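You operate a simulated robot arm through the tools that you are given. There is no shell and no other tool.

The job below is to be done with a simulated robot arm. You get a single attempt, and the scene is never put back.

## Task
Polish the steel step plate and buff it bright.
Fine: grey cloth loaded from the tin marked steel, then the blue cloth; put both back. What is to be rubbed or washed off counts as gone when no trace of it is left.

Only the result counts: the job must be done as asked and must still hold three seconds after the hand-in. Knocking over, shifting, dropping, spilling or breaking anything else fails it. Flat cloth is picked up by pressing the open fingertips on it (5 to 10 N) and closing them slowly along it; thin cloth reads only 2 to 8 mm in the jaws.

## Robot
A 7-joint arm with a two-finger parallel gripper, fixed in place. Base frame: the origin is at the foot of the arm, x ahead of it, y to its left, z up. Readings come in m, rad, newtons and seconds.
Its first joint turns from -2.304 to 2.304 rad. Payload 3.91 kg.
The TCP is the grasp point between the finger pads, 0.03 m short of the fingertips. In the tool frame z runs along the fingers and y along their closing line. Largest opening 0.11 m; finger width 0.02, thickness 0.01; the body of the gripper, 0.048 by 0.112 m, starts 0.055 m behind the TCP.
Orientation is told as [roll, pitch, yaw] about the base's x, y, z axes, in that order, counted from this pose: with the fingers straight down and closing along the base's y, the tool's x points along the base's -x, its y along +y and its z along -z.

## Interface
- The arm moves only by the tool nudge_tool. Its argument "steps" is one flat list of numbers, 7 for each row, row after row: the shift along the tool's x, y, z in m, then the turn, a rotation vector about the tool's x, y, z in rad, then the opening, from 0 (shut) to 1 (fully open). In form: [x, y, z, wx, wy, wz, fingers, x, y, z, wx, wy, wz, fingers, ...]. A call has 1 to 20 rows; each row shifts and turns the commanded pose from where the row before left it, along the tool's axes as they then stand. Each row takes 0.2 s and may step no farther than 0.05 m and 0.15 rad from the row before; otherwise, or with a gripper value out of range, the whole call is refused. Where a pose cannot be reached the arm comes as near as it can. A force on the tool above 40 N (or 10 N above the force at the start of the call, whichever is more), or a blocked arm, ends the call early, and 0.2 s more pass. Each finger travels about 0.108 m/s and halts on what it meets, pressing with about 37 N; the grip force reading is that of the motor and also rises with nothing between the fingers. The clock runs only during rows and for 0.2 s after the last one: add rows that do not move to give the fingers time. It gives the time, the measured TCP pose, the force on the tool (base axes), the opening and the grip force at its end, in the units of the frame above (readings bear some noise), with the torque about the TCP (base axes, N m) and any sound that the robot's microphone picked up.
- Cameras (640 x 400 px; columns grow to the right, rows downward): "scene" is fixed at [0.3869, 0.6569, 1.4365]; the picture's right is [-0.97, 0.24, 0.00], its down [0.21, 0.88, -0.42] and it looks along [-0.10, -0.41, -0.91] (base axes); focal length 214 px, centre (320, 200). "wrist" rides on the gripper at [0.072, 0.017, -0.103] in the tool frame; the picture's right is [-0.23, 0.97, 0.00], its down [-0.76, -0.18, -0.62] and it looks along [-0.61, -0.14, 0.78] (tool axes); focal length 222 px, centre (320, 200). There is no depth. A picture from a camera that has moved, and an enlarged one, comes with that camera's place and axes in the base frame and with its lens. The place of the scene camera against the robot may be out by one fixed shift of up to 0.025 m in any direction.
- capture(camera): a new picture of that camera. It takes no simulated time.
- close_up(camera, box): a new picture of the part [left, top, right, bottom] of that camera's present view, enlarged. It takes no simulated time.
- sign_off(): hands the job in; it is judged then, once.

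Nothing tells you positions but the pictures and the camera data. Unless the task says otherwise, let go and move clear before handing in.

The tools are called as a command line: name --argument value ..., lists and objects as JSON in quotes. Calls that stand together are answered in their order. nudge_tool: Moves the arm, as the interface text tells. Its arguments: {"type":"object","properties":{"steps":{"type":"array"}},"required":["steps"]} The other tools are called the same way: capture (camera) takes a picture; close_up (camera, box) takes an enlarged picture of a part of a camera's view; sign_off () hands the job in.

At the start:

```text
clock: 0.0
tcp_pos: [0.3367, 0.4843, 1.2111]
ee_rot: [-0.001, 0.002, 0.002]
force: [-0.4, -0.2, 0.8]
torque: [-0.01, -0.05, -0.02]
opening: 0.1099
grip_force: 0.1
```

scene: 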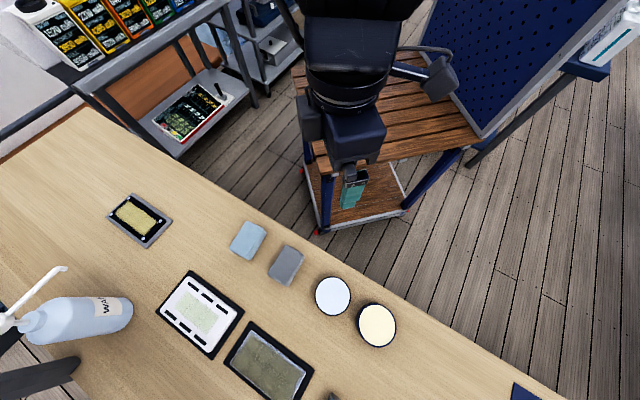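
wrist: 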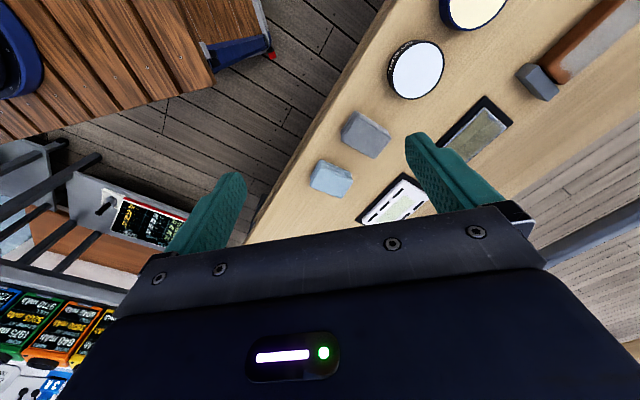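

I see a workbench with a blue cloth, a grey cloth, two round tins, and three plates (a brass-like one in the corner, a slotted white one, a dark framed one). I'll take enlarged views first to identify which tin is marked steel and which plate is the steel step plate.

close_up --camera "scene" --box '[220, 200, 420, 325]'

close_up --camera "scene" --box '[140, 250, 380, 400]'

close_up --camera "scene" --box '[0, 180, 200, 305]'

close_up --camera "wrist" --box '[300, 0, 640, 212]'

```text
3.20 times, centred on (320, 262) of scene
camera zoom: at [0.3869, 0.6569, 1.4365], right [-0.97, 0.24, 0.0], down [0.21, 0.88, -0.42], along [-0.1, -0.41, -0.91], focal length 686 px, centre (320, 0)
```

zoom: 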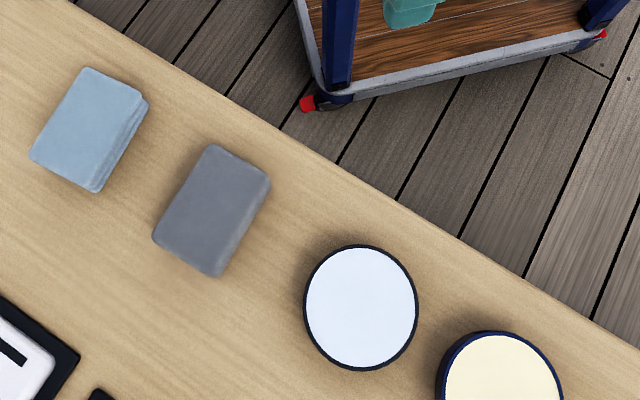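

```text
2.67 times, centred on (260, 325) of scene
camera zoom: at [0.3869, 0.6569, 1.4365], right [-0.97, 0.24, 0.0], down [0.21, 0.88, -0.42], along [-0.1, -0.41, -0.91], focal length 572 px, centre (480, -133)
```

zoom: 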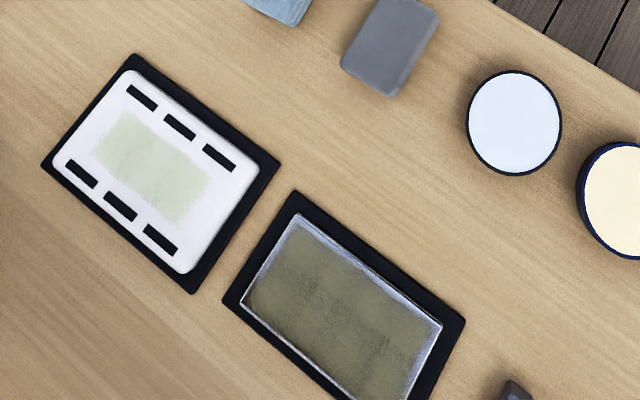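

```text
3.20 times, centred on (100, 242) of scene
camera zoom: at [0.3869, 0.6569, 1.4365], right [-0.97, 0.24, 0.0], down [0.21, 0.88, -0.42], along [-0.1, -0.41, -0.91], focal length 686 px, centre (1024, 64)
```

zoom: 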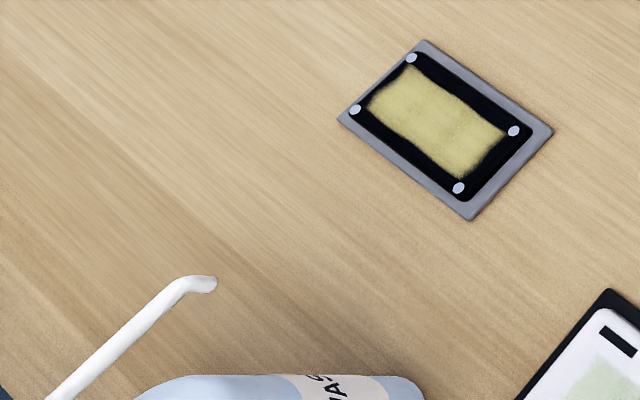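

```text
1.88 times, centred on (470, 106) of wrist
camera zoom: at [0.2644, 0.5004, 1.3123], right [0.23, 0.97, 0.0], down [0.76, -0.18, 0.62], along [0.61, -0.14, -0.78], focal length 418 px, centre (38, 377)
```

zoom: 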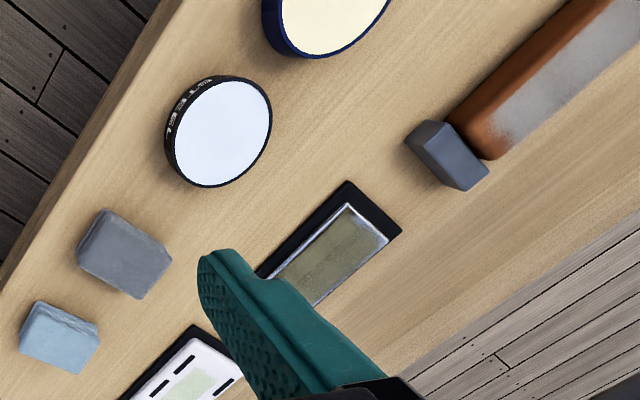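

The black-rimmed tin (white paste) seems to read "STEEL"; the bench top is near z≈0.85. I'll move up over the bench for closer wrist views to confirm the labels and positions.

nudge_tool --steps '[-0.016, 0.034, 0.025, 0, 0, 0, 1, -0.016, 0.034, 0.025, 0, 0, 0, 1, -0.016, 0.034, 0.025, 0, 0, 0, 1, -0.016, 0.034, 0.025, 0, 0, 0, 1, 0, 0, 0, 0, 0, 0, 1]'

capture --camera "wrist"

capture --camera "scene"

```text
clock: 1.2
tcp_pos: [0.4011, 0.6185, 1.108]
ee_rot: [0.001, 0.0, 0.0]
force: [-0.2, -0.8, 0.0]
torque: [0.0, -0.01, 0.04]
opening: 0.1099
grip_force: 0.1
```

```text
taken
camera wrist: at [0.3303, 0.6347, 1.2105], right [0.23, 0.97, 0.0], down [0.76, -0.18, 0.62], along [0.61, -0.14, -0.78], focal length 222 px, centre (320, 200)
```

wrist: 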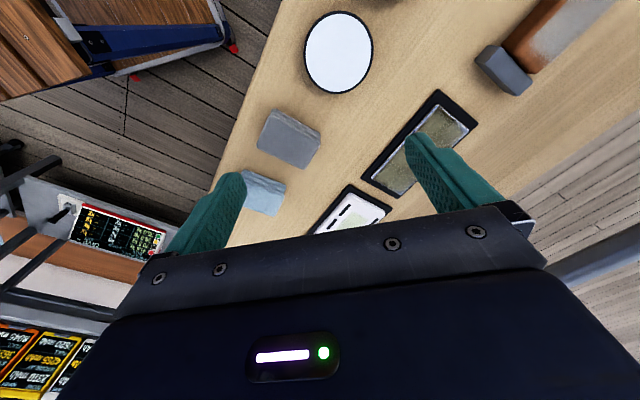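

```text
taken
```

scene: 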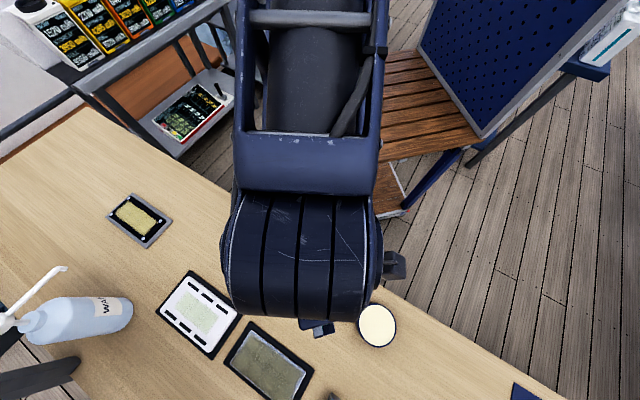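

The steel tin top is about (0.365, 0.651, 0.868) and the grey cloth about (0.463, 0.553, 0.866) by triangulation. Next I turn the wrist to read both tin labels and see the cloths' sides.

nudge_tool --steps '[0.036, -0.008, 0, 0, 0, 0, 1, 0.036, -0.008, 0, 0, 0, 0, 1, 0.036, -0.008, 0, 0, 0, 0, 1, 0.036, -0.008, 0, 0, 0, 0, 1, 0.036, -0.008, 0, 0, 0, 0, 1, 0, 0, 0, 0, 0, -0.15, 1, 0, 0, 0, 0, 0, -0.15, 1, 0, 0, 0, 0, 0, -0.15, 1, 0, 0, 0, 0, 0, -0.15, 1, 0, 0, 0, 0, 0, -0.15, 1, 0, 0, 0, 0, 0, -0.15, 1, 0, 0, 0, 0, 0, 0, 1]'

capture --camera "wrist"

capture --camera "scene"

```text
clock: 3.8
tcp_pos: [0.2216, 0.5796, 1.1101]
ee_rot: [0.0, 0.0, 0.9]
force: [-0.4, 0.1, -0.1]
torque: [0.02, 0.04, -0.01]
opening: 0.1099
grip_force: 0.0
```

```text
taken
camera wrist: at [0.1633, 0.5338, 1.2119], right [-0.62, 0.78, 0.0], down [0.61, 0.49, 0.62], along [0.49, 0.39, -0.78], focal length 222 px, centre (320, 200)
```

wrist: 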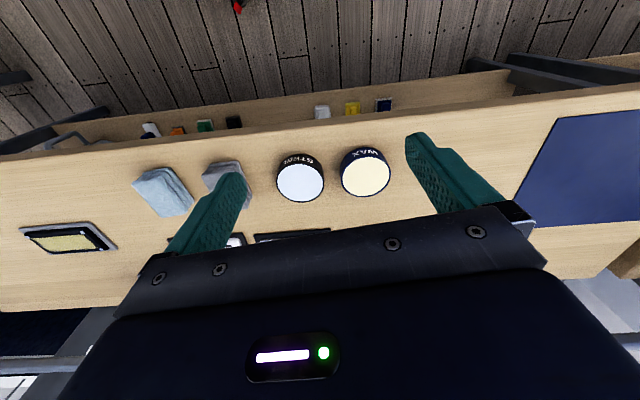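

```text
taken
```

scene: 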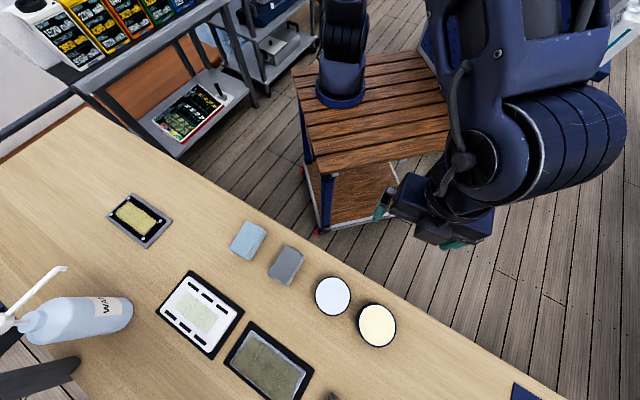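

The labels sit on the tins' sides facing the arm. I'll enlarge them along with the cloths.

close_up --camera "wrist" --box '[260, 130, 420, 230]'

close_up --camera "wrist" --box '[100, 140, 260, 240]'

close_up --camera "scene" --box '[220, 210, 316, 270]'

close_up --camera "scene" --box '[210, 310, 354, 400]'

close_up --camera "scene" --box '[144, 260, 256, 365]'

```text
4.00 times, centred on (340, 180) of wrist
camera zoom: at [0.1633, 0.5338, 1.2119], right [-0.62, 0.78, 0.0], down [0.61, 0.49, 0.62], along [0.49, 0.39, -0.78], focal length 888 px, centre (240, 280)
```

zoom: 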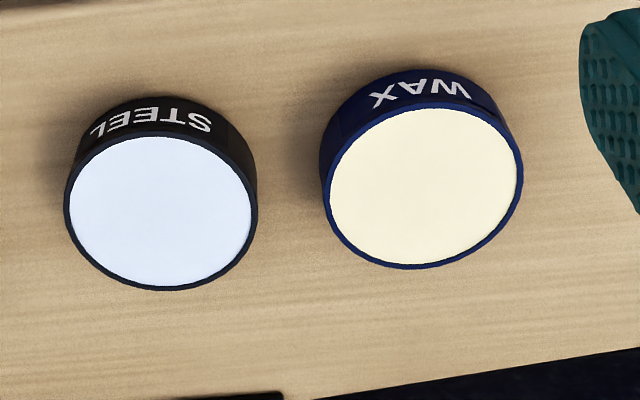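

```text
4.00 times, centred on (180, 190) of wrist
camera zoom: at [0.1633, 0.5338, 1.2119], right [-0.62, 0.78, 0.0], down [0.61, 0.49, 0.62], along [0.49, 0.39, -0.78], focal length 888 px, centre (880, 240)
```

zoom: 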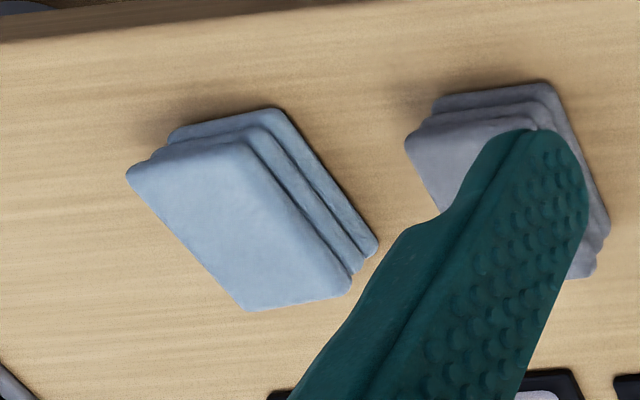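

```text
6.67 times, centred on (268, 240) of scene
camera zoom: at [0.3869, 0.6569, 1.4365], right [-0.97, 0.24, 0.0], down [0.21, 0.88, -0.42], along [-0.1, -0.41, -0.91], focal length 1430 px, centre (667, -67)
```

zoom: 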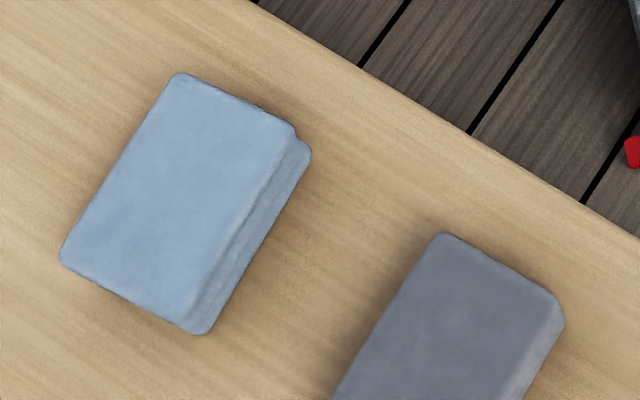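

```text
4.44 times, centred on (282, 355) of scene
camera zoom: at [0.3869, 0.6569, 1.4365], right [-0.97, 0.24, 0.0], down [0.21, 0.88, -0.42], along [-0.1, -0.41, -0.91], focal length 953 px, centre (489, -489)
```

zoom: 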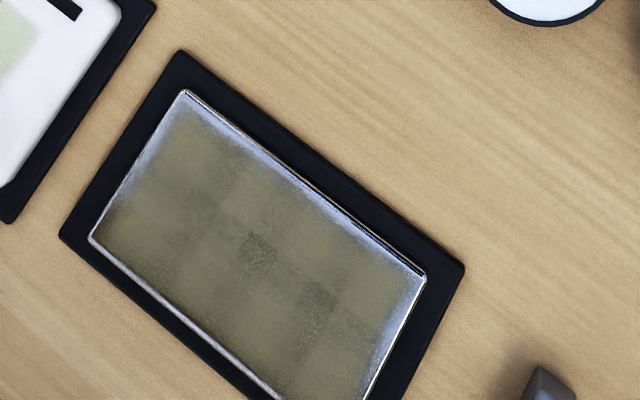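

```text
3.81 times, centred on (200, 312) of scene
camera zoom: at [0.3869, 0.6569, 1.4365], right [-0.97, 0.24, 0.0], down [0.21, 0.88, -0.42], along [-0.1, -0.41, -0.91], focal length 817 px, centre (777, -229)
```

zoom: 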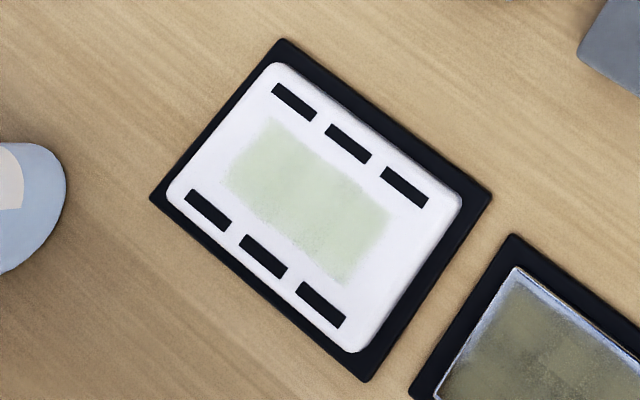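

The tin marked STEEL (black, white paste) and the WAX tin are both confirmed, and the steel step plate is the framed plate with the shiny steel rim. The cloths are folded stacks about 55×85 mm; I'll go above the grey cloth with the jaws closing along the bench to measure it.

nudge_tool --steps '[-0.0216, -0.03435, 0.014, 0, 0, 0, 1, -0.0216, -0.03435, 0.014, 0, 0, 0, 1, -0.0216, -0.03435, 0.014, 0, 0, 0, 1, -0.0216, -0.03435, 0.014, 0, 0, 0, 1, -0.0216, -0.03435, 0.014, 0, 0, 0, 1, -0.0216, -0.03435, 0.014, 0, 0, 0, 1, 0, 0, 0, 0, 0, 0.115, 1, 0, 0, 0, 0, 0, 0, 1]'

capture --camera "wrist"

close_up --camera "wrist" --box '[200, 50, 440, 200]'

```text
clock: 5.6
tcp_pos: [0.4628, 0.5527, 1.0281]
ee_rot: [0.0, 0.0, 0.783]
force: [0.2, 1.8, -1.0]
torque: [-0.01, -0.01, 0.01]
opening: 0.11
grip_force: 0.2
```

```text
taken
camera wrist: at [0.3996, 0.5128, 1.1304], right [-0.53, 0.85, 0.0], down [0.66, 0.41, 0.62], along [0.53, 0.33, -0.78], focal length 222 px, centre (320, 200)
```

wrist: 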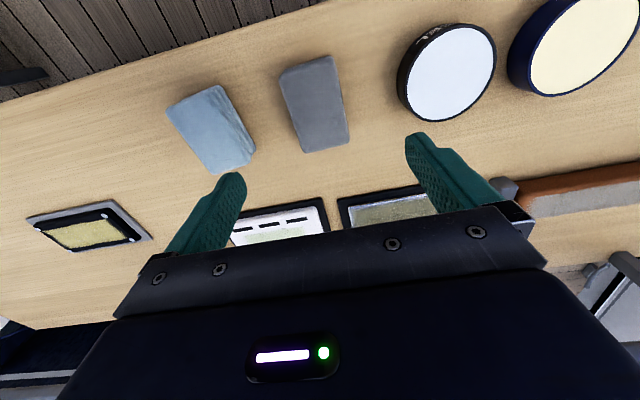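

```text
2.67 times, centred on (320, 125) of wrist
camera zoom: at [0.3996, 0.5128, 1.1304], right [-0.53, 0.85, 0.0], down [0.66, 0.41, 0.62], along [0.53, 0.33, -0.78], focal length 592 px, centre (320, 400)
```

zoom: 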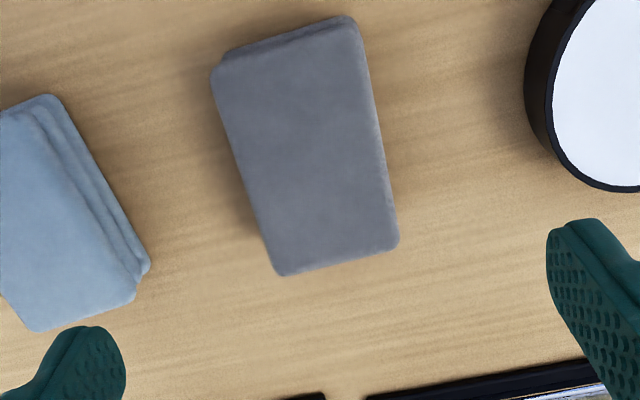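

Grey cloth top corners put it at about (0.469, 0.5535), 59×92 mm, long axis at azimuth ~47°. Now I'll look at the steel plate from directly above to measure its extent.

nudge_tool --steps '[-0.0409, 0.0177, -0.003, 0, 0, 0, 1, -0.0409, 0.0177, -0.003, 0, 0, 0, 1, -0.0409, 0.0177, -0.003, 0, 0, 0, 1, -0.0409, 0.0177, -0.003, 0, 0, 0, 1, -0.0409, 0.0177, -0.003, 0, 0, 0, 1, 0, 0, 0, 0, 0, 0, 1]'

capture --camera "wrist"

close_up --camera "wrist" --box '[200, 20, 440, 170]'

```text
clock: 7.0
tcp_pos: [0.5435, 0.7609, 1.0386]
ee_rot: [0.002, -0.001, 0.784]
force: [-1.0, -0.6, 0.1]
torque: [0.01, 0.01, 0.0]
opening: 0.11
grip_force: 0.1
```

```text
taken
camera wrist: at [0.481, 0.7215, 1.1412], right [-0.53, 0.85, 0.0], down [0.66, 0.41, 0.62], along [0.53, 0.33, -0.78], focal length 222 px, centre (320, 200)
```

wrist: 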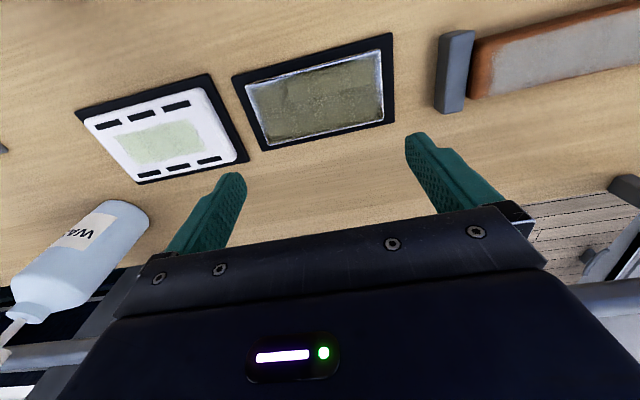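

```text
2.67 times, centred on (320, 95) of wrist
camera zoom: at [0.481, 0.7215, 1.1412], right [-0.53, 0.85, 0.0], down [0.66, 0.41, 0.62], along [0.53, 0.33, -0.78], focal length 592 px, centre (320, 480)
```

zoom: 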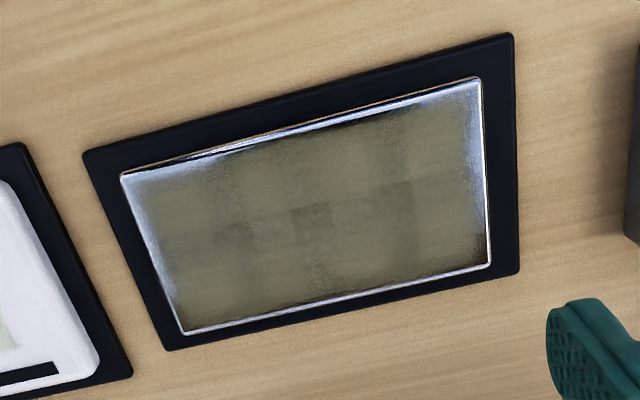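

The steel plate's centre is about (0.550, 0.762), 160 mm along azimuth 135° by 78 mm, aligned at 45°. The grey cloth held at that yaw covers its full width, so I'll go back above the grey cloth to pick it up across its short side.

nudge_tool --steps '[0.0332, -0.0157, 0.0098, 0, 0, 0, 1, 0.0332, -0.0157, 0.0098, 0, 0, 0, 1, 0.0332, -0.0157, 0.0148, 0, 0, 0, 1, 0.0332, -0.0157, 0.0148, 0, 0, 0, 1, 0.0332, -0.0157, 0.0148, 0, 0, 0, 1, 0.0332, -0.0157, 0.0148, 0, 0, 0, 1, 0, 0, 0, 0, 0, -0.046, 1, 0, 0, 0, 0, 0, 0, 1]'

capture --camera "wrist"

close_up --camera "wrist" --box '[200, 30, 440, 180]'

```text
clock: 8.8
tcp_pos: [0.4694, 0.5523, 0.9612]
ee_rot: [0.001, 0.0, 0.831]
force: [0.1, -0.1, -0.4]
torque: [-0.03, 0.04, -0.03]
opening: 0.1099
grip_force: 0.0
```

```text
taken
camera wrist: at [0.4091, 0.5097, 1.0627], right [-0.57, 0.82, 0.0], down [0.64, 0.44, 0.62], along [0.51, 0.35, -0.78], focal length 222 px, centre (320, 200)
```

wrist: 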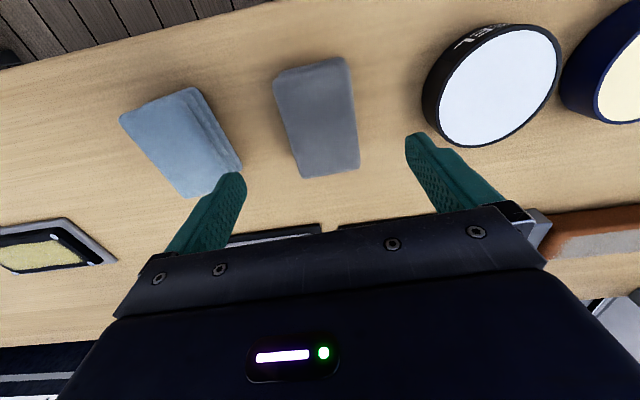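

```text
2.67 times, centred on (320, 105) of wrist
camera zoom: at [0.4091, 0.5097, 1.0627], right [-0.57, 0.82, 0.0], down [0.64, 0.44, 0.62], along [0.51, 0.35, -0.78], focal length 592 px, centre (320, 453)
```

zoom: 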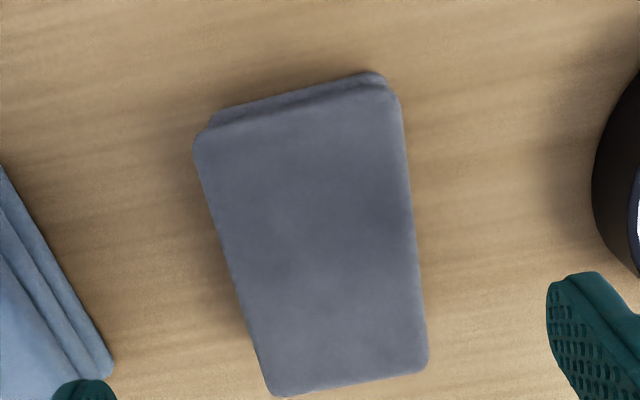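

The grey cloth sits between the fingers, its long axis at about 46°. I'll trim the yaw slightly and start descending around it, watching the force.

nudge_tool --steps '[0, 0, 0.01, 0, 0, 0.024, 1, 0, 0, 0.018, 0, 0, 0, 1, 0, 0, 0.018, 0, 0, 0, 1, 0, 0, 0.012, 0, 0, 0, 1, 0, 0, 0, 0, 0, 0, 1]'

capture --camera "wrist"

capture --camera "scene"

```text
clock: 10.0
tcp_pos: [0.4712, 0.5509, 0.9044]
ee_rot: [0.001, 0.001, 0.805]
force: [-0.6, -0.5, 0.4]
torque: [-0.03, -0.03, 0.03]
opening: 0.11
grip_force: 0.0
```

```text
taken
camera wrist: at [0.4094, 0.5112, 1.0055], right [-0.55, 0.84, 0.0], down [0.66, 0.43, 0.62], along [0.52, 0.34, -0.78], focal length 222 px, centre (320, 200)
```

wrist: 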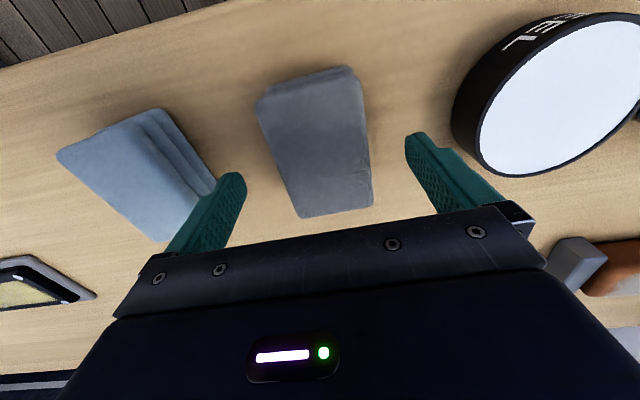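

```text
taken
```

scene: 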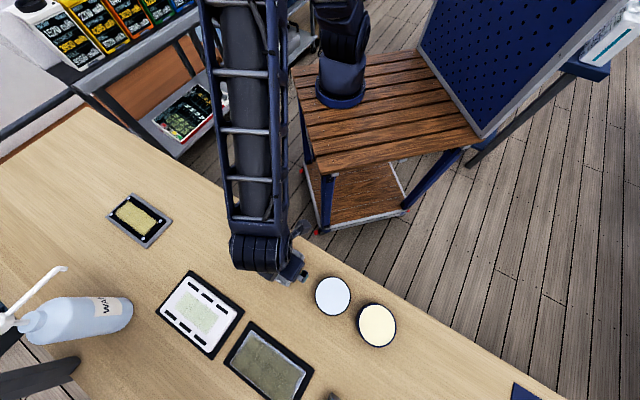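

The cloth is nearly centred between the jaws (about 3 mm off), so I'll correct and keep descending in small steps.

nudge_tool --steps '[-0.003, 0.003, 0.006, 0, 0, 0, 1, 0, 0, 0.009, 0, 0, 0, 1, 0, 0, 0.009, 0, 0, 0, 1, 0, 0, 0, 0, 0, 0, 1]'

close_up --camera "wrist" --box '[180, 60, 460, 235]'

close_up --camera "scene" --box '[220, 215, 348, 295]'

```text
clock: 11.0
tcp_pos: [0.471, 0.5562, 0.88]
ee_rot: [-0.001, 0.001, 0.807]
force: [0.0, 1.1, 0.2]
torque: [0.01, 0.0, 0.0]
opening: 0.1101
grip_force: 0.1
```

```text
2.29 times, centred on (320, 148) of wrist
camera zoom: at [0.4083, 0.5149, 0.9821], right [-0.55, 0.84, 0.0], down [0.66, 0.43, 0.62], along [0.52, 0.34, -0.78], focal length 508 px, centre (320, 320)
```

zoom: 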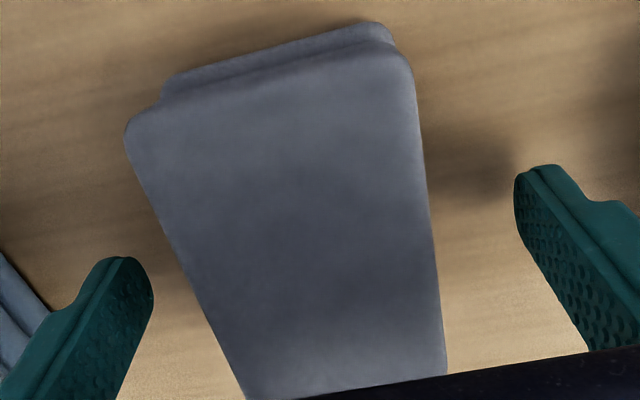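

```text
5.00 times, centred on (284, 255) of scene
camera zoom: at [0.3869, 0.6569, 1.4365], right [-0.97, 0.24, 0.0], down [0.21, 0.88, -0.42], along [-0.1, -0.41, -0.91], focal length 1072 px, centre (500, -75)
```

zoom: 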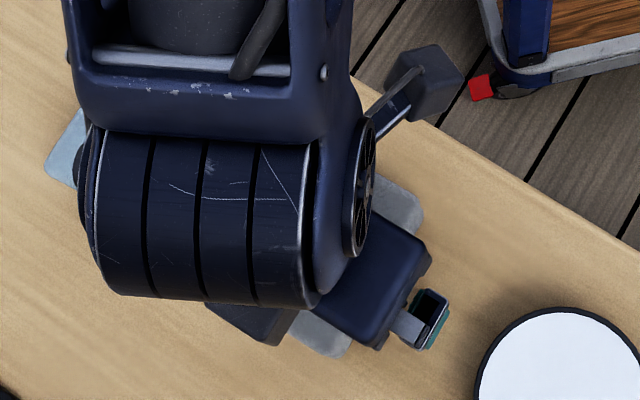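

No contact yet with fingertips near z=0.85, and there is clear space either side of the cloth. I'll lower further in small steps to find the bench top.

nudge_tool --steps '[0, 0, 0.003, 0, 0, 0, 1, 0, 0, 0.003, 0, 0, 0, 1, 0, 0, 0, 0, 0, 0, 1]'

```text
clock: 11.8
tcp_pos: [0.4698, 0.5563, 0.8751]
ee_rot: [0.0, 0.0, 0.805]
force: [-0.3, 0.0, 0.2]
torque: [-0.02, 0.0, -0.01]
opening: 0.1098
grip_force: 0.1
```

nudge_tool --steps '[0, 0, 0.003, 0, 0, 0, 1, 0, 0, 0.002, 0, 0, 0, 1, 0, 0, 0, 0, 0, 0, 1]'

close_up --camera "wrist" --box '[180, 60, 460, 235]'

```text
clock: 12.6
tcp_pos: [0.4705, 0.5572, 0.8702]
ee_rot: [-0.001, -0.001, 0.806]
force: [-2.5, -3.0, 20.5]
torque: [-0.78, -0.35, -0.25]
opening: 0.1098
grip_force: 0.1
```

```text
2.29 times, centred on (320, 148) of wrist
camera zoom: at [0.4087, 0.5154, 0.9717], right [-0.55, 0.84, 0.0], down [0.65, 0.43, 0.62], along [0.52, 0.34, -0.78], focal length 508 px, centre (320, 320)
```

zoom: 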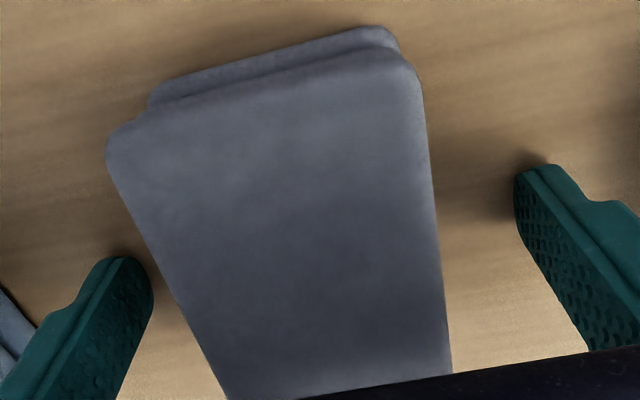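

The fingertips met the bench at about 20 N with TCP z≈0.870, so the bench top is about z=0.840. I'll lift 10 mm so the cloth protrudes below the fingers, then close gradually.

nudge_tool --steps '[0, 0, -0.005, 0, 0, 0, 1, 0, 0, -0.004, 0, 0, 0, 0.9, 0, 0, 0, 0, 0, 0, 0.8, 0, 0, 0, 0, 0, 0, 0.7, 0, 0, 0, 0, 0, 0, 0.65, 0, 0, 0, 0, 0, 0, 0.6, 0, 0, 0, 0, 0, 0, 0.57, 0, 0, 0, 0, 0, 0, 0.54, 0, 0, 0, 0, 0, 0, 0.54]'

close_up --camera "wrist" --box '[180, 60, 460, 235]'

```text
clock: 14.6
tcp_pos: [0.4708, 0.5573, 0.8799]
ee_rot: [0.0, 0.0, 0.806]
force: [0.3, -0.7, 1.4]
torque: [-0.01, -0.02, 0.05]
opening: 0.0602
grip_force: 1.3
```

```text
2.29 times, centred on (320, 148) of wrist
camera zoom: at [0.4091, 0.5156, 0.9815], right [-0.55, 0.84, 0.0], down [0.66, 0.43, 0.62], along [0.52, 0.34, -0.78], focal length 508 px, centre (320, 320)
```

zoom: 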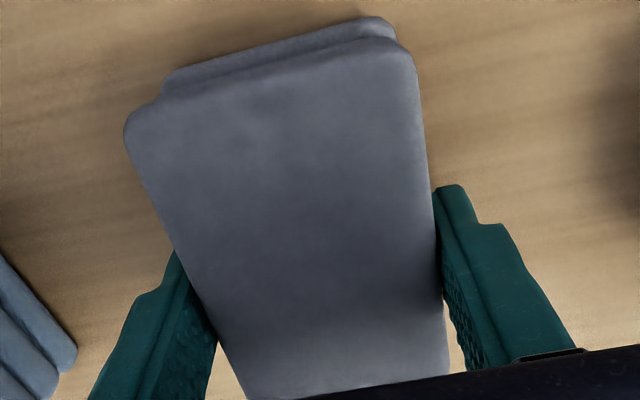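

The jaws are touching both sides at 60 mm. I'll tighten the grip, then check that it holds before lifting.

nudge_tool --steps '[0, 0, 0, 0, 0, 0, 0.5, 0, 0, 0, 0, 0, 0, 0.45, 0, 0, 0, 0, 0, 0, 0.4, 0, 0, 0, 0, 0, 0, 0.3, 0, 0, 0, 0, 0, 0, 0.3]'

close_up --camera "wrist" --box '[180, 60, 460, 235]'

```text
clock: 15.8
tcp_pos: [0.4709, 0.5572, 0.8796]
ee_rot: [0.0, 0.001, 0.805]
force: [-0.2, -0.6, 0.7]
torque: [-0.02, 0.03, 0.02]
opening: 0.0589
grip_force: 36.9
```

```text
2.29 times, centred on (320, 148) of wrist
camera zoom: at [0.4091, 0.5156, 0.9815], right [-0.55, 0.84, 0.0], down [0.66, 0.43, 0.62], along [0.52, 0.34, -0.78], focal length 508 px, centre (320, 320)
```

zoom: 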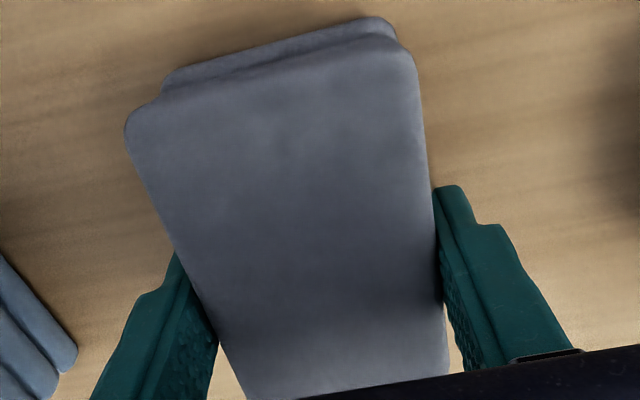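

The grey cloth is held firmly at 58.9 mm with 37 N; its underside is about 39.6 mm below the TCP. I'll lift it straight up and check.

nudge_tool --steps '[0, 0, -0.01, 0, 0, 0, 0.3, 0, 0, -0.02, 0, 0, 0, 0.3, 0, 0, -0.02, 0, 0, 0, 0.3, 0, 0, -0.02, 0, 0, 0, 0.3, 0, 0, 0, 0, 0, 0, 0.3]'

capture --camera "wrist"

capture --camera "scene"

```text
clock: 17.0
tcp_pos: [0.4707, 0.5559, 0.9511]
ee_rot: [0.0, 0.0, 0.806]
force: [0.0, 0.3, 0.0]
torque: [0.0, 0.01, 0.0]
opening: 0.033
grip_force: 0.0
```

```text
taken
camera wrist: at [0.4078, 0.515, 1.0522], right [-0.55, 0.84, 0.0], down [0.66, 0.43, 0.62], along [0.52, 0.34, -0.78], focal length 222 px, centre (320, 200)
```

wrist: 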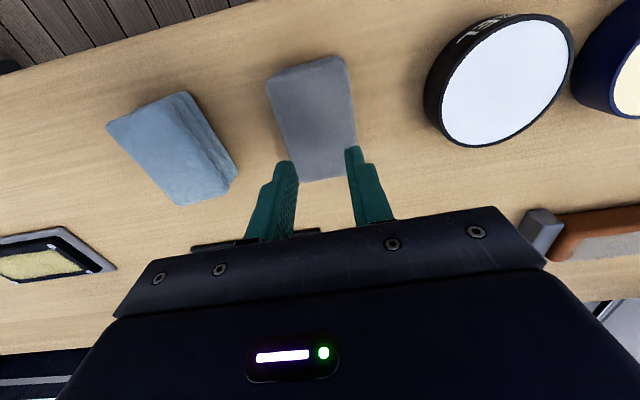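

```text
taken
```

scene: 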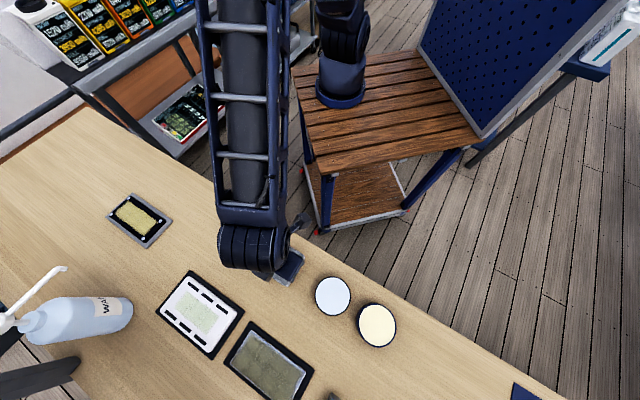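

The cloth slipped out: it is still on the bench and the fingers closed to 33 mm above it. I'll look closely to see whether it moved and how tall it really is before retrying with a deeper grasp.

close_up --camera "wrist" --box '[200, 30, 440, 180]'

close_up --camera "scene" --box '[220, 215, 348, 295]'

```text
2.67 times, centred on (320, 105) of wrist
camera zoom: at [0.4078, 0.515, 1.0522], right [-0.55, 0.84, 0.0], down [0.66, 0.43, 0.62], along [0.52, 0.34, -0.78], focal length 592 px, centre (320, 453)
```

zoom: 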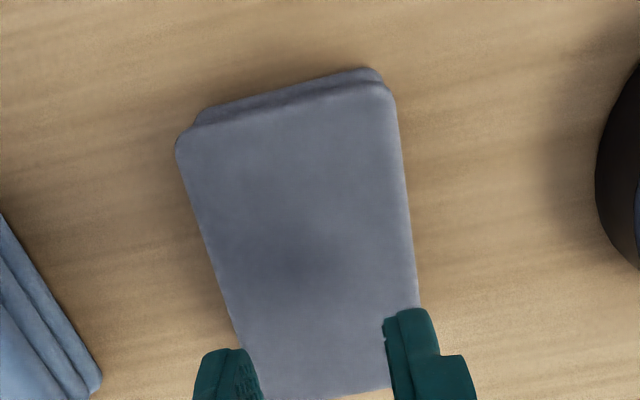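

```text
5.00 times, centred on (284, 255) of scene
camera zoom: at [0.3869, 0.6569, 1.4365], right [-0.97, 0.24, 0.0], down [0.21, 0.88, -0.42], along [-0.1, -0.41, -0.91], focal length 1072 px, centre (500, -75)
```

zoom: 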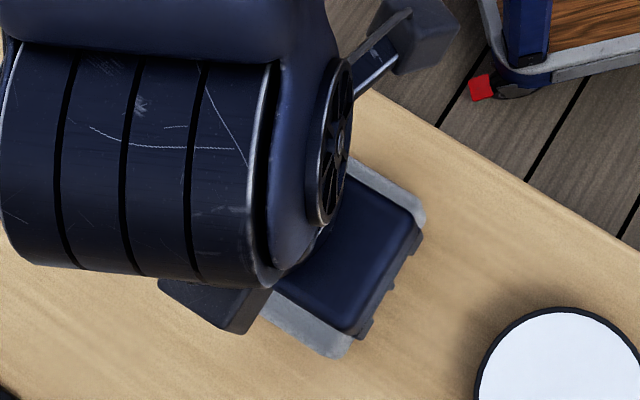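

The cloth hasn't moved noticeably and is still centred under the jaws. I'll reopen, go deeper so the fingertips are only about 3 mm above the bench, and regrip.

nudge_tool --steps '[0, 0, 0, 0, 0, 0, 1, 0, 0, 0, 0, 0, 0, 1, 0, 0, 0.02, 0, 0, 0, 1, 0, 0, 0.02, 0, 0, 0, 1, 0, 0, 0.02, 0, 0, 0, 1, 0, 0, 0.01, 0, 0, 0, 1, 0, 0, 0.0065, 0, 0, 0, 1, 0, 0, 0, 0, 0, 0, 1]'

close_up --camera "wrist" --box '[180, 60, 460, 235]'

```text
clock: 18.8
tcp_pos: [0.4705, 0.5567, 0.8727]
ee_rot: [-0.001, 0.0, 0.806]
force: [-0.1, -0.4, -0.6]
torque: [-0.02, -0.01, -0.01]
opening: 0.1101
grip_force: 0.0
```

```text
2.29 times, centred on (320, 148) of wrist
camera zoom: at [0.4081, 0.5154, 0.9741], right [-0.55, 0.84, 0.0], down [0.66, 0.43, 0.62], along [0.52, 0.34, -0.78], focal length 508 px, centre (320, 320)
```

zoom: 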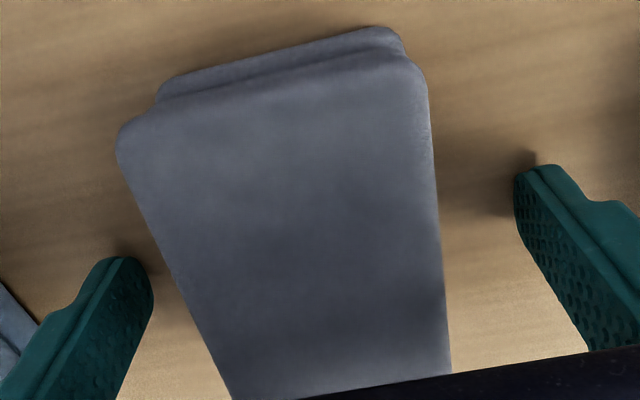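

Fingertips are about 2–3 mm off the bench with no contact. Now I'll close slowly to full grip and hold.

nudge_tool --steps '[0, 0, 0, 0, 0, 0, 0.85, 0, 0, 0, 0, 0, 0, 0.7, 0, 0, 0, 0, 0, 0, 0.6, 0, 0, 0, 0, 0, 0, 0.55, 0, 0, 0, 0, 0, 0, 0.5, 0, 0, 0, 0, 0, 0, 0.4, 0, 0, 0, 0, 0, 0, 0.3, 0, 0, 0, 0, 0, 0, 0.3]'

nudge_tool --steps '[0, 0, -0.002, 0, 0, 0, 0.3, 0, 0, -0.002, 0, 0, 0, 0.3, 0, 0, -0.002, 0, 0, 0, 0.3, 0, 0, 0, 0, 0, 0, 0.3]'

close_up --camera "wrist" --box '[180, 60, 460, 235]'

```text
clock: 20.6
tcp_pos: [0.471, 0.5566, 0.8728]
ee_rot: [-0.001, 0.0, 0.806]
force: [-0.2, 1.1, 0.3]
torque: [0.01, -0.02, -0.01]
opening: 0.0593
grip_force: 37.5
```

```text
clock: 21.6
tcp_pos: [0.4702, 0.5557, 0.8784]
ee_rot: [-0.002, 0.0, 0.805]
force: [0.4, -0.5, -0.9]
torque: [-0.01, 0.0, 0.03]
opening: 0.0592
grip_force: 37.3
```

```text
2.29 times, centred on (320, 148) of wrist
camera zoom: at [0.4084, 0.5153, 0.9808], right [-0.55, 0.84, 0.0], down [0.66, 0.43, 0.62], along [0.52, 0.34, -0.78], focal length 508 px, centre (320, 320)
```

zoom: 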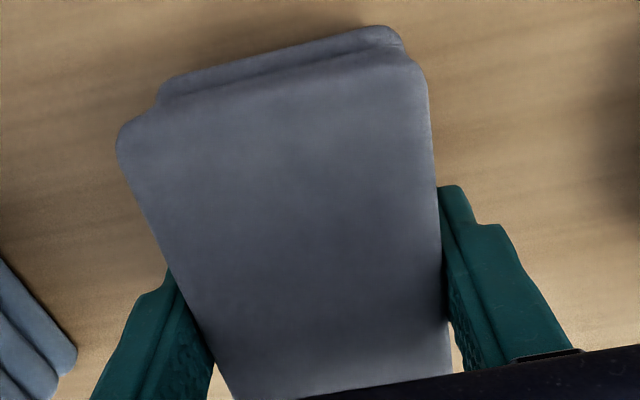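

The cloth's image stayed the same relative to the camera while the arm rose 6 mm, so it is lifting now. I'll keep lifting gently and check.

nudge_tool --steps '[0, 0, -0.004, 0, 0, 0, 0.3, 0, 0, -0.005, 0, 0, 0, 0.3, 0, 0, -0.006, 0, 0, 0, 0.3, 0, 0, 0, 0, 0, 0, 0.3]'

close_up --camera "wrist" --box '[180, 60, 460, 235]'

close_up --camera "scene" --box '[220, 215, 348, 295]'

```text
clock: 22.6
tcp_pos: [0.4705, 0.5561, 0.8925]
ee_rot: [0.0, 0.0, 0.806]
force: [-0.9, 0.2, 0.3]
torque: [-0.01, 0.0, 0.0]
opening: 0.059
grip_force: 36.7
```

```text
2.29 times, centred on (320, 148) of wrist
camera zoom: at [0.4079, 0.5157, 0.9952], right [-0.55, 0.84, 0.0], down [0.66, 0.43, 0.62], along [0.52, 0.34, -0.78], focal length 508 px, centre (320, 320)
```

zoom: 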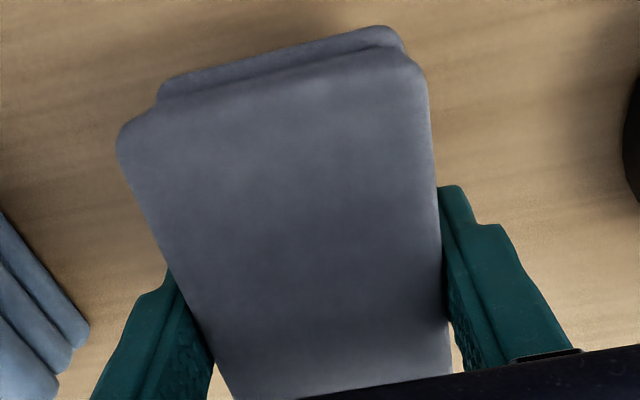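

```text
5.00 times, centred on (284, 255) of scene
camera zoom: at [0.3869, 0.6569, 1.4365], right [-0.97, 0.24, 0.0], down [0.21, 0.88, -0.42], along [-0.1, -0.41, -0.91], focal length 1072 px, centre (500, -75)
```

zoom: 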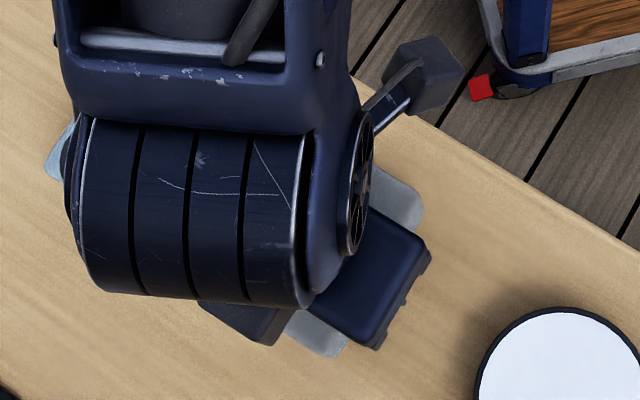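

The grey cloth is off the bench, held at 59 mm with its underside about 33 mm below the TCP. I'll raise it slowly and carry it over the steel tin.

nudge_tool --steps '[0, 0, -0.008, 0, 0, 0, 0.3, 0, 0, -0.01, 0, 0, 0, 0.3, 0, 0, -0.012, 0, 0, 0, 0.3, 0, 0, -0.012, 0, 0, 0, 0.3, 0, 0, -0.01, 0, 0, 0, 0.3, 0.0004, 0.01, 0, 0, 0, 0, 0.3, 0.0004, 0.018, 0, 0, 0, 0, 0.3, 0.0004, 0.018, 0, 0, 0, 0, 0.3, 0.0004, 0.018, 0, 0, 0, 0, 0.3, 0.0004, 0.018, 0, 0, 0, 0, 0.3, 0.0004, 0.018, 0, 0, 0, 0, 0.3, 0.0004, 0.018, 0, 0, 0, 0, 0.3, 0.0004, 0.015, 0, 0, 0, 0, 0.3, 0, 0.01, 0, 0, 0, 0, 0.3, 0, 0, 0, 0, 0, 0, 0.3]'

capture --camera "wrist"

capture --camera "scene"

```text
clock: 25.8
tcp_pos: [0.367, 0.6539, 0.945]
ee_rot: [0.001, 0.0, 0.806]
force: [-1.1, -0.2, 0.4]
torque: [0.01, 0.0, 0.01]
opening: 0.0592
grip_force: 36.9
```

```text
taken
camera wrist: at [0.3041, 0.6129, 1.0482], right [-0.55, 0.84, 0.0], down [0.66, 0.43, 0.62], along [0.52, 0.34, -0.78], focal length 222 px, centre (320, 200)
```

wrist: 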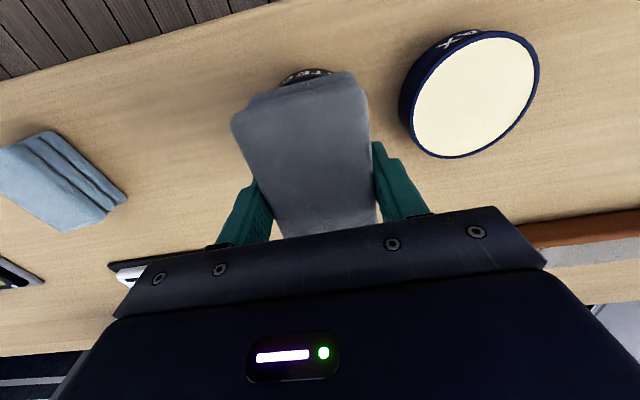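

```text
taken
```

scene: 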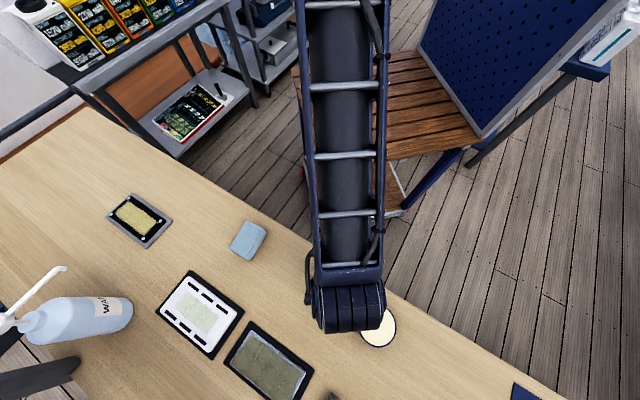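

The cloth is centred over the steel tin within a few millimetres. I'll lower it gently until it meets the paste.

nudge_tool --steps '[0.001, 0, 0.012, 0, 0, 0, 0.3, 0.001, 0, 0.012, 0, 0, 0, 0.3, 0, 0, 0.01, 0, 0, 0, 0.3, 0, 0, 0.004, 0, 0, 0, 0.3, 0, 0, 0, 0, 0, 0, 0.3]'

close_up --camera "wrist" --box '[180, 60, 460, 235]'

```text
clock: 27.0
tcp_pos: [0.3656, 0.6522, 0.9073]
ee_rot: [0.001, 0.0, 0.807]
force: [-0.1, -0.1, -0.1]
torque: [-0.03, 0.02, -0.02]
opening: 0.0592
grip_force: 37.5
```

```text
2.29 times, centred on (320, 148) of wrist
camera zoom: at [0.3031, 0.6106, 1.0091], right [-0.55, 0.84, 0.0], down [0.66, 0.43, 0.62], along [0.52, 0.34, -0.78], focal length 508 px, centre (320, 320)
```

zoom: 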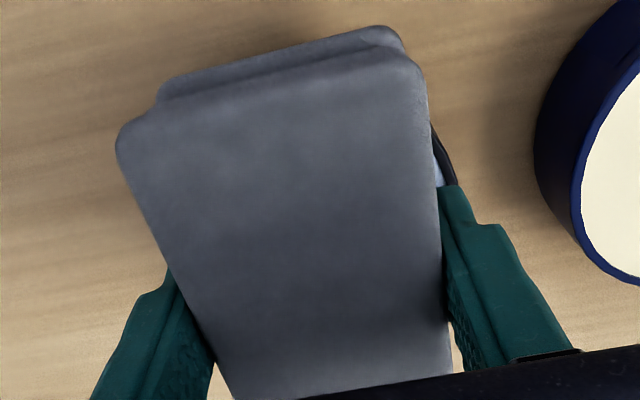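

The tin's rim shows on one side as expected and there is no contact yet. I'll continue in 2 mm steps.

nudge_tool --steps '[0, 0, 0.002, 0, 0, 0, 0.3, 0, 0, 0.002, 0, 0, 0, 0.3, 0, 0, 0, 0, 0, 0, 0.3]'

```text
clock: 27.6
tcp_pos: [0.3654, 0.6527, 0.9063]
ee_rot: [0.001, -0.004, 0.807]
force: [0.1, -1.8, 10.8]
torque: [-0.35, 0.17, 0.02]
opening: 0.0592
grip_force: 37.5
stopped in row 3: the force on the tool passed its limit at 43 N (the readings are from after the stop); the commanded pose is now the measured one
```

It made contact at TCP z≈0.907, with a brief 43 N peak and 10.8 N after the stop, so this contact is stiff. I'll check that the tin and the cloth did not shift before wiping a little to load it.

close_up --camera "wrist" --box '[180, 60, 460, 235]'

close_up --camera "scene" --box '[260, 250, 420, 350]'

```text
2.29 times, centred on (320, 148) of wrist
camera zoom: at [0.3033, 0.6114, 1.0088], right [-0.55, 0.84, 0.0], down [0.65, 0.42, 0.63], along [0.52, 0.34, -0.78], focal length 508 px, centre (320, 320)
```

zoom: 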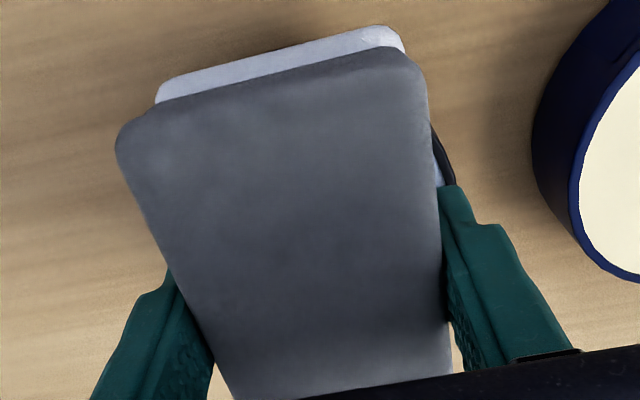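

```text
4.00 times, centred on (340, 300) of scene
camera zoom: at [0.3869, 0.6569, 1.4365], right [-0.97, 0.24, 0.0], down [0.21, 0.88, -0.42], along [-0.1, -0.41, -0.91], focal length 858 px, centre (240, -200)
```

zoom: 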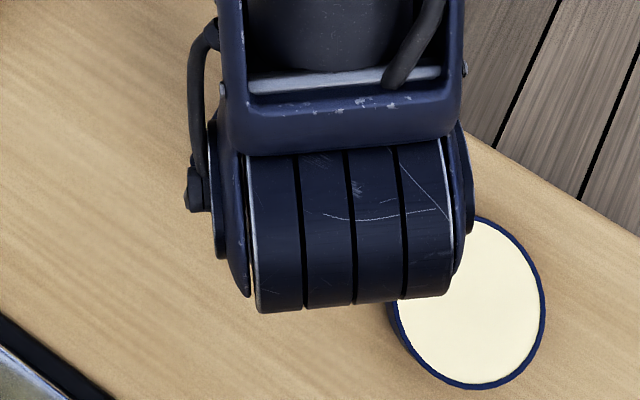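

The cloth's bottom layer has turned white, so it is loaded with steel polish and nothing has shifted. I'll lift off the tin and carry the cloth to above the steel plate.

nudge_tool --steps '[0, 0, -0.006, 0, 0, 0, 0.3, 0, 0, -0.01, 0, 0, 0, 0.3, 0, 0, -0.012, 0, 0, 0, 0.3, 0, 0, -0.012, 0, 0, 0.021, 0.3, -0.01, -0.003, 0, 0, 0, 0, 0.3, -0.019, -0.00523, 0, 0, 0, 0, 0.3, -0.02186, -0.00523, 0, 0, 0, 0, 0.3, -0.02186, -0.00523, 0, 0, 0, 0, 0.3, -0.02186, -0.00523, 0, 0, 0, 0, 0.3, -0.02186, -0.00523, 0, 0, 0, 0, 0.3, -0.02186, -0.00523, 0, 0, 0, 0, 0.3, -0.02186, -0.00523, 0, 0, 0, 0, 0.3, -0.02186, -0.00523, 0, 0, 0, 0, 0.3, -0.018, -0.00523, 0, 0, 0, 0, 0.3, -0.009, -0.002, 0, 0, 0, 0, 0.3, 0, 0, 0, 0, 0, 0, 0.3]'

capture --camera "wrist"

capture --camera "scene"

```text
clock: 31.0
tcp_pos: [0.5504, 0.7634, 0.9454]
ee_rot: [0.001, -0.001, 0.786]
force: [0.9, 0.2, -0.1]
torque: [0.0, 0.02, 0.0]
opening: 0.0594
grip_force: 36.7
```

```text
taken
camera wrist: at [0.4876, 0.7236, 1.0474], right [-0.53, 0.85, 0.0], down [0.66, 0.41, 0.62], along [0.53, 0.33, -0.78], focal length 222 px, centre (320, 200)
```

wrist: 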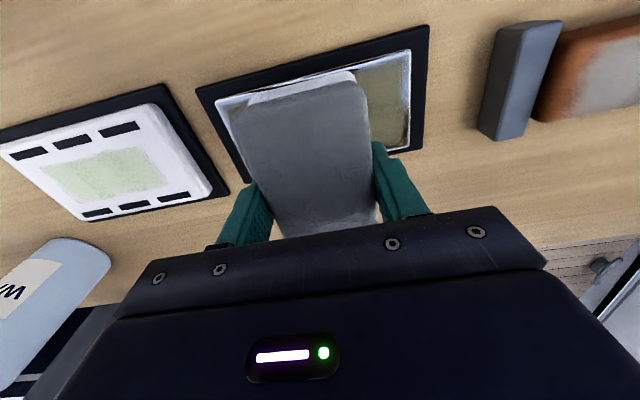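

```text
taken
```

scene: 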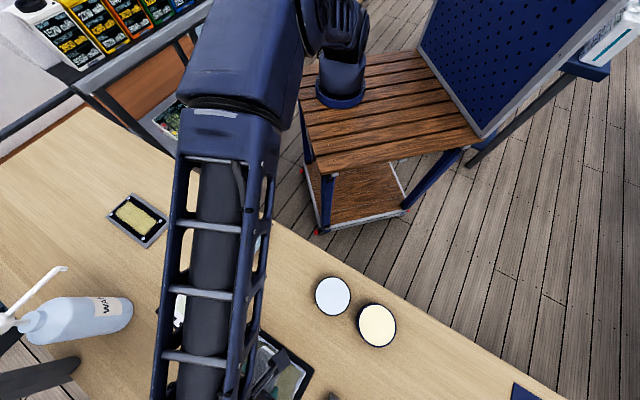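

The tin is where it was, and the loaded cloth is above the steel plate's centre. I'll descend toward the plate, expecting contact near TCP z≈0.883.

nudge_tool --steps '[0, 0, 0.012, 0, 0, 0, 0.3, 0, 0, 0.015, 0, 0, 0, 0.3, 0, 0, 0.015, 0, 0, 0, 0.3, 0, 0, 0.007, 0, 0, 0, 0.3, 0, 0, 0, 0, 0, 0, 0.3]'

close_up --camera "wrist" --box '[160, 20, 480, 220]'

```text
clock: 32.2
tcp_pos: [0.5496, 0.764, 0.8971]
ee_rot: [0.002, -0.001, 0.785]
force: [-0.3, -1.2, -0.3]
torque: [-0.01, 0.0, 0.03]
opening: 0.0589
grip_force: 37.0
```

```text
2.00 times, centred on (320, 120) of wrist
camera zoom: at [0.4871, 0.7236, 0.9986], right [-0.53, 0.85, 0.0], down [0.66, 0.41, 0.62], along [0.53, 0.33, -0.78], focal length 444 px, centre (320, 360)
```

zoom: 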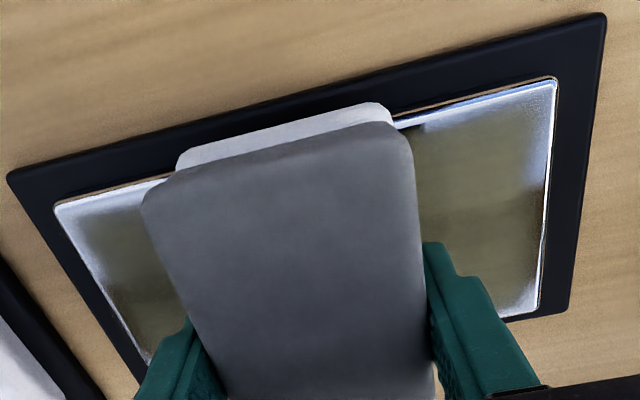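

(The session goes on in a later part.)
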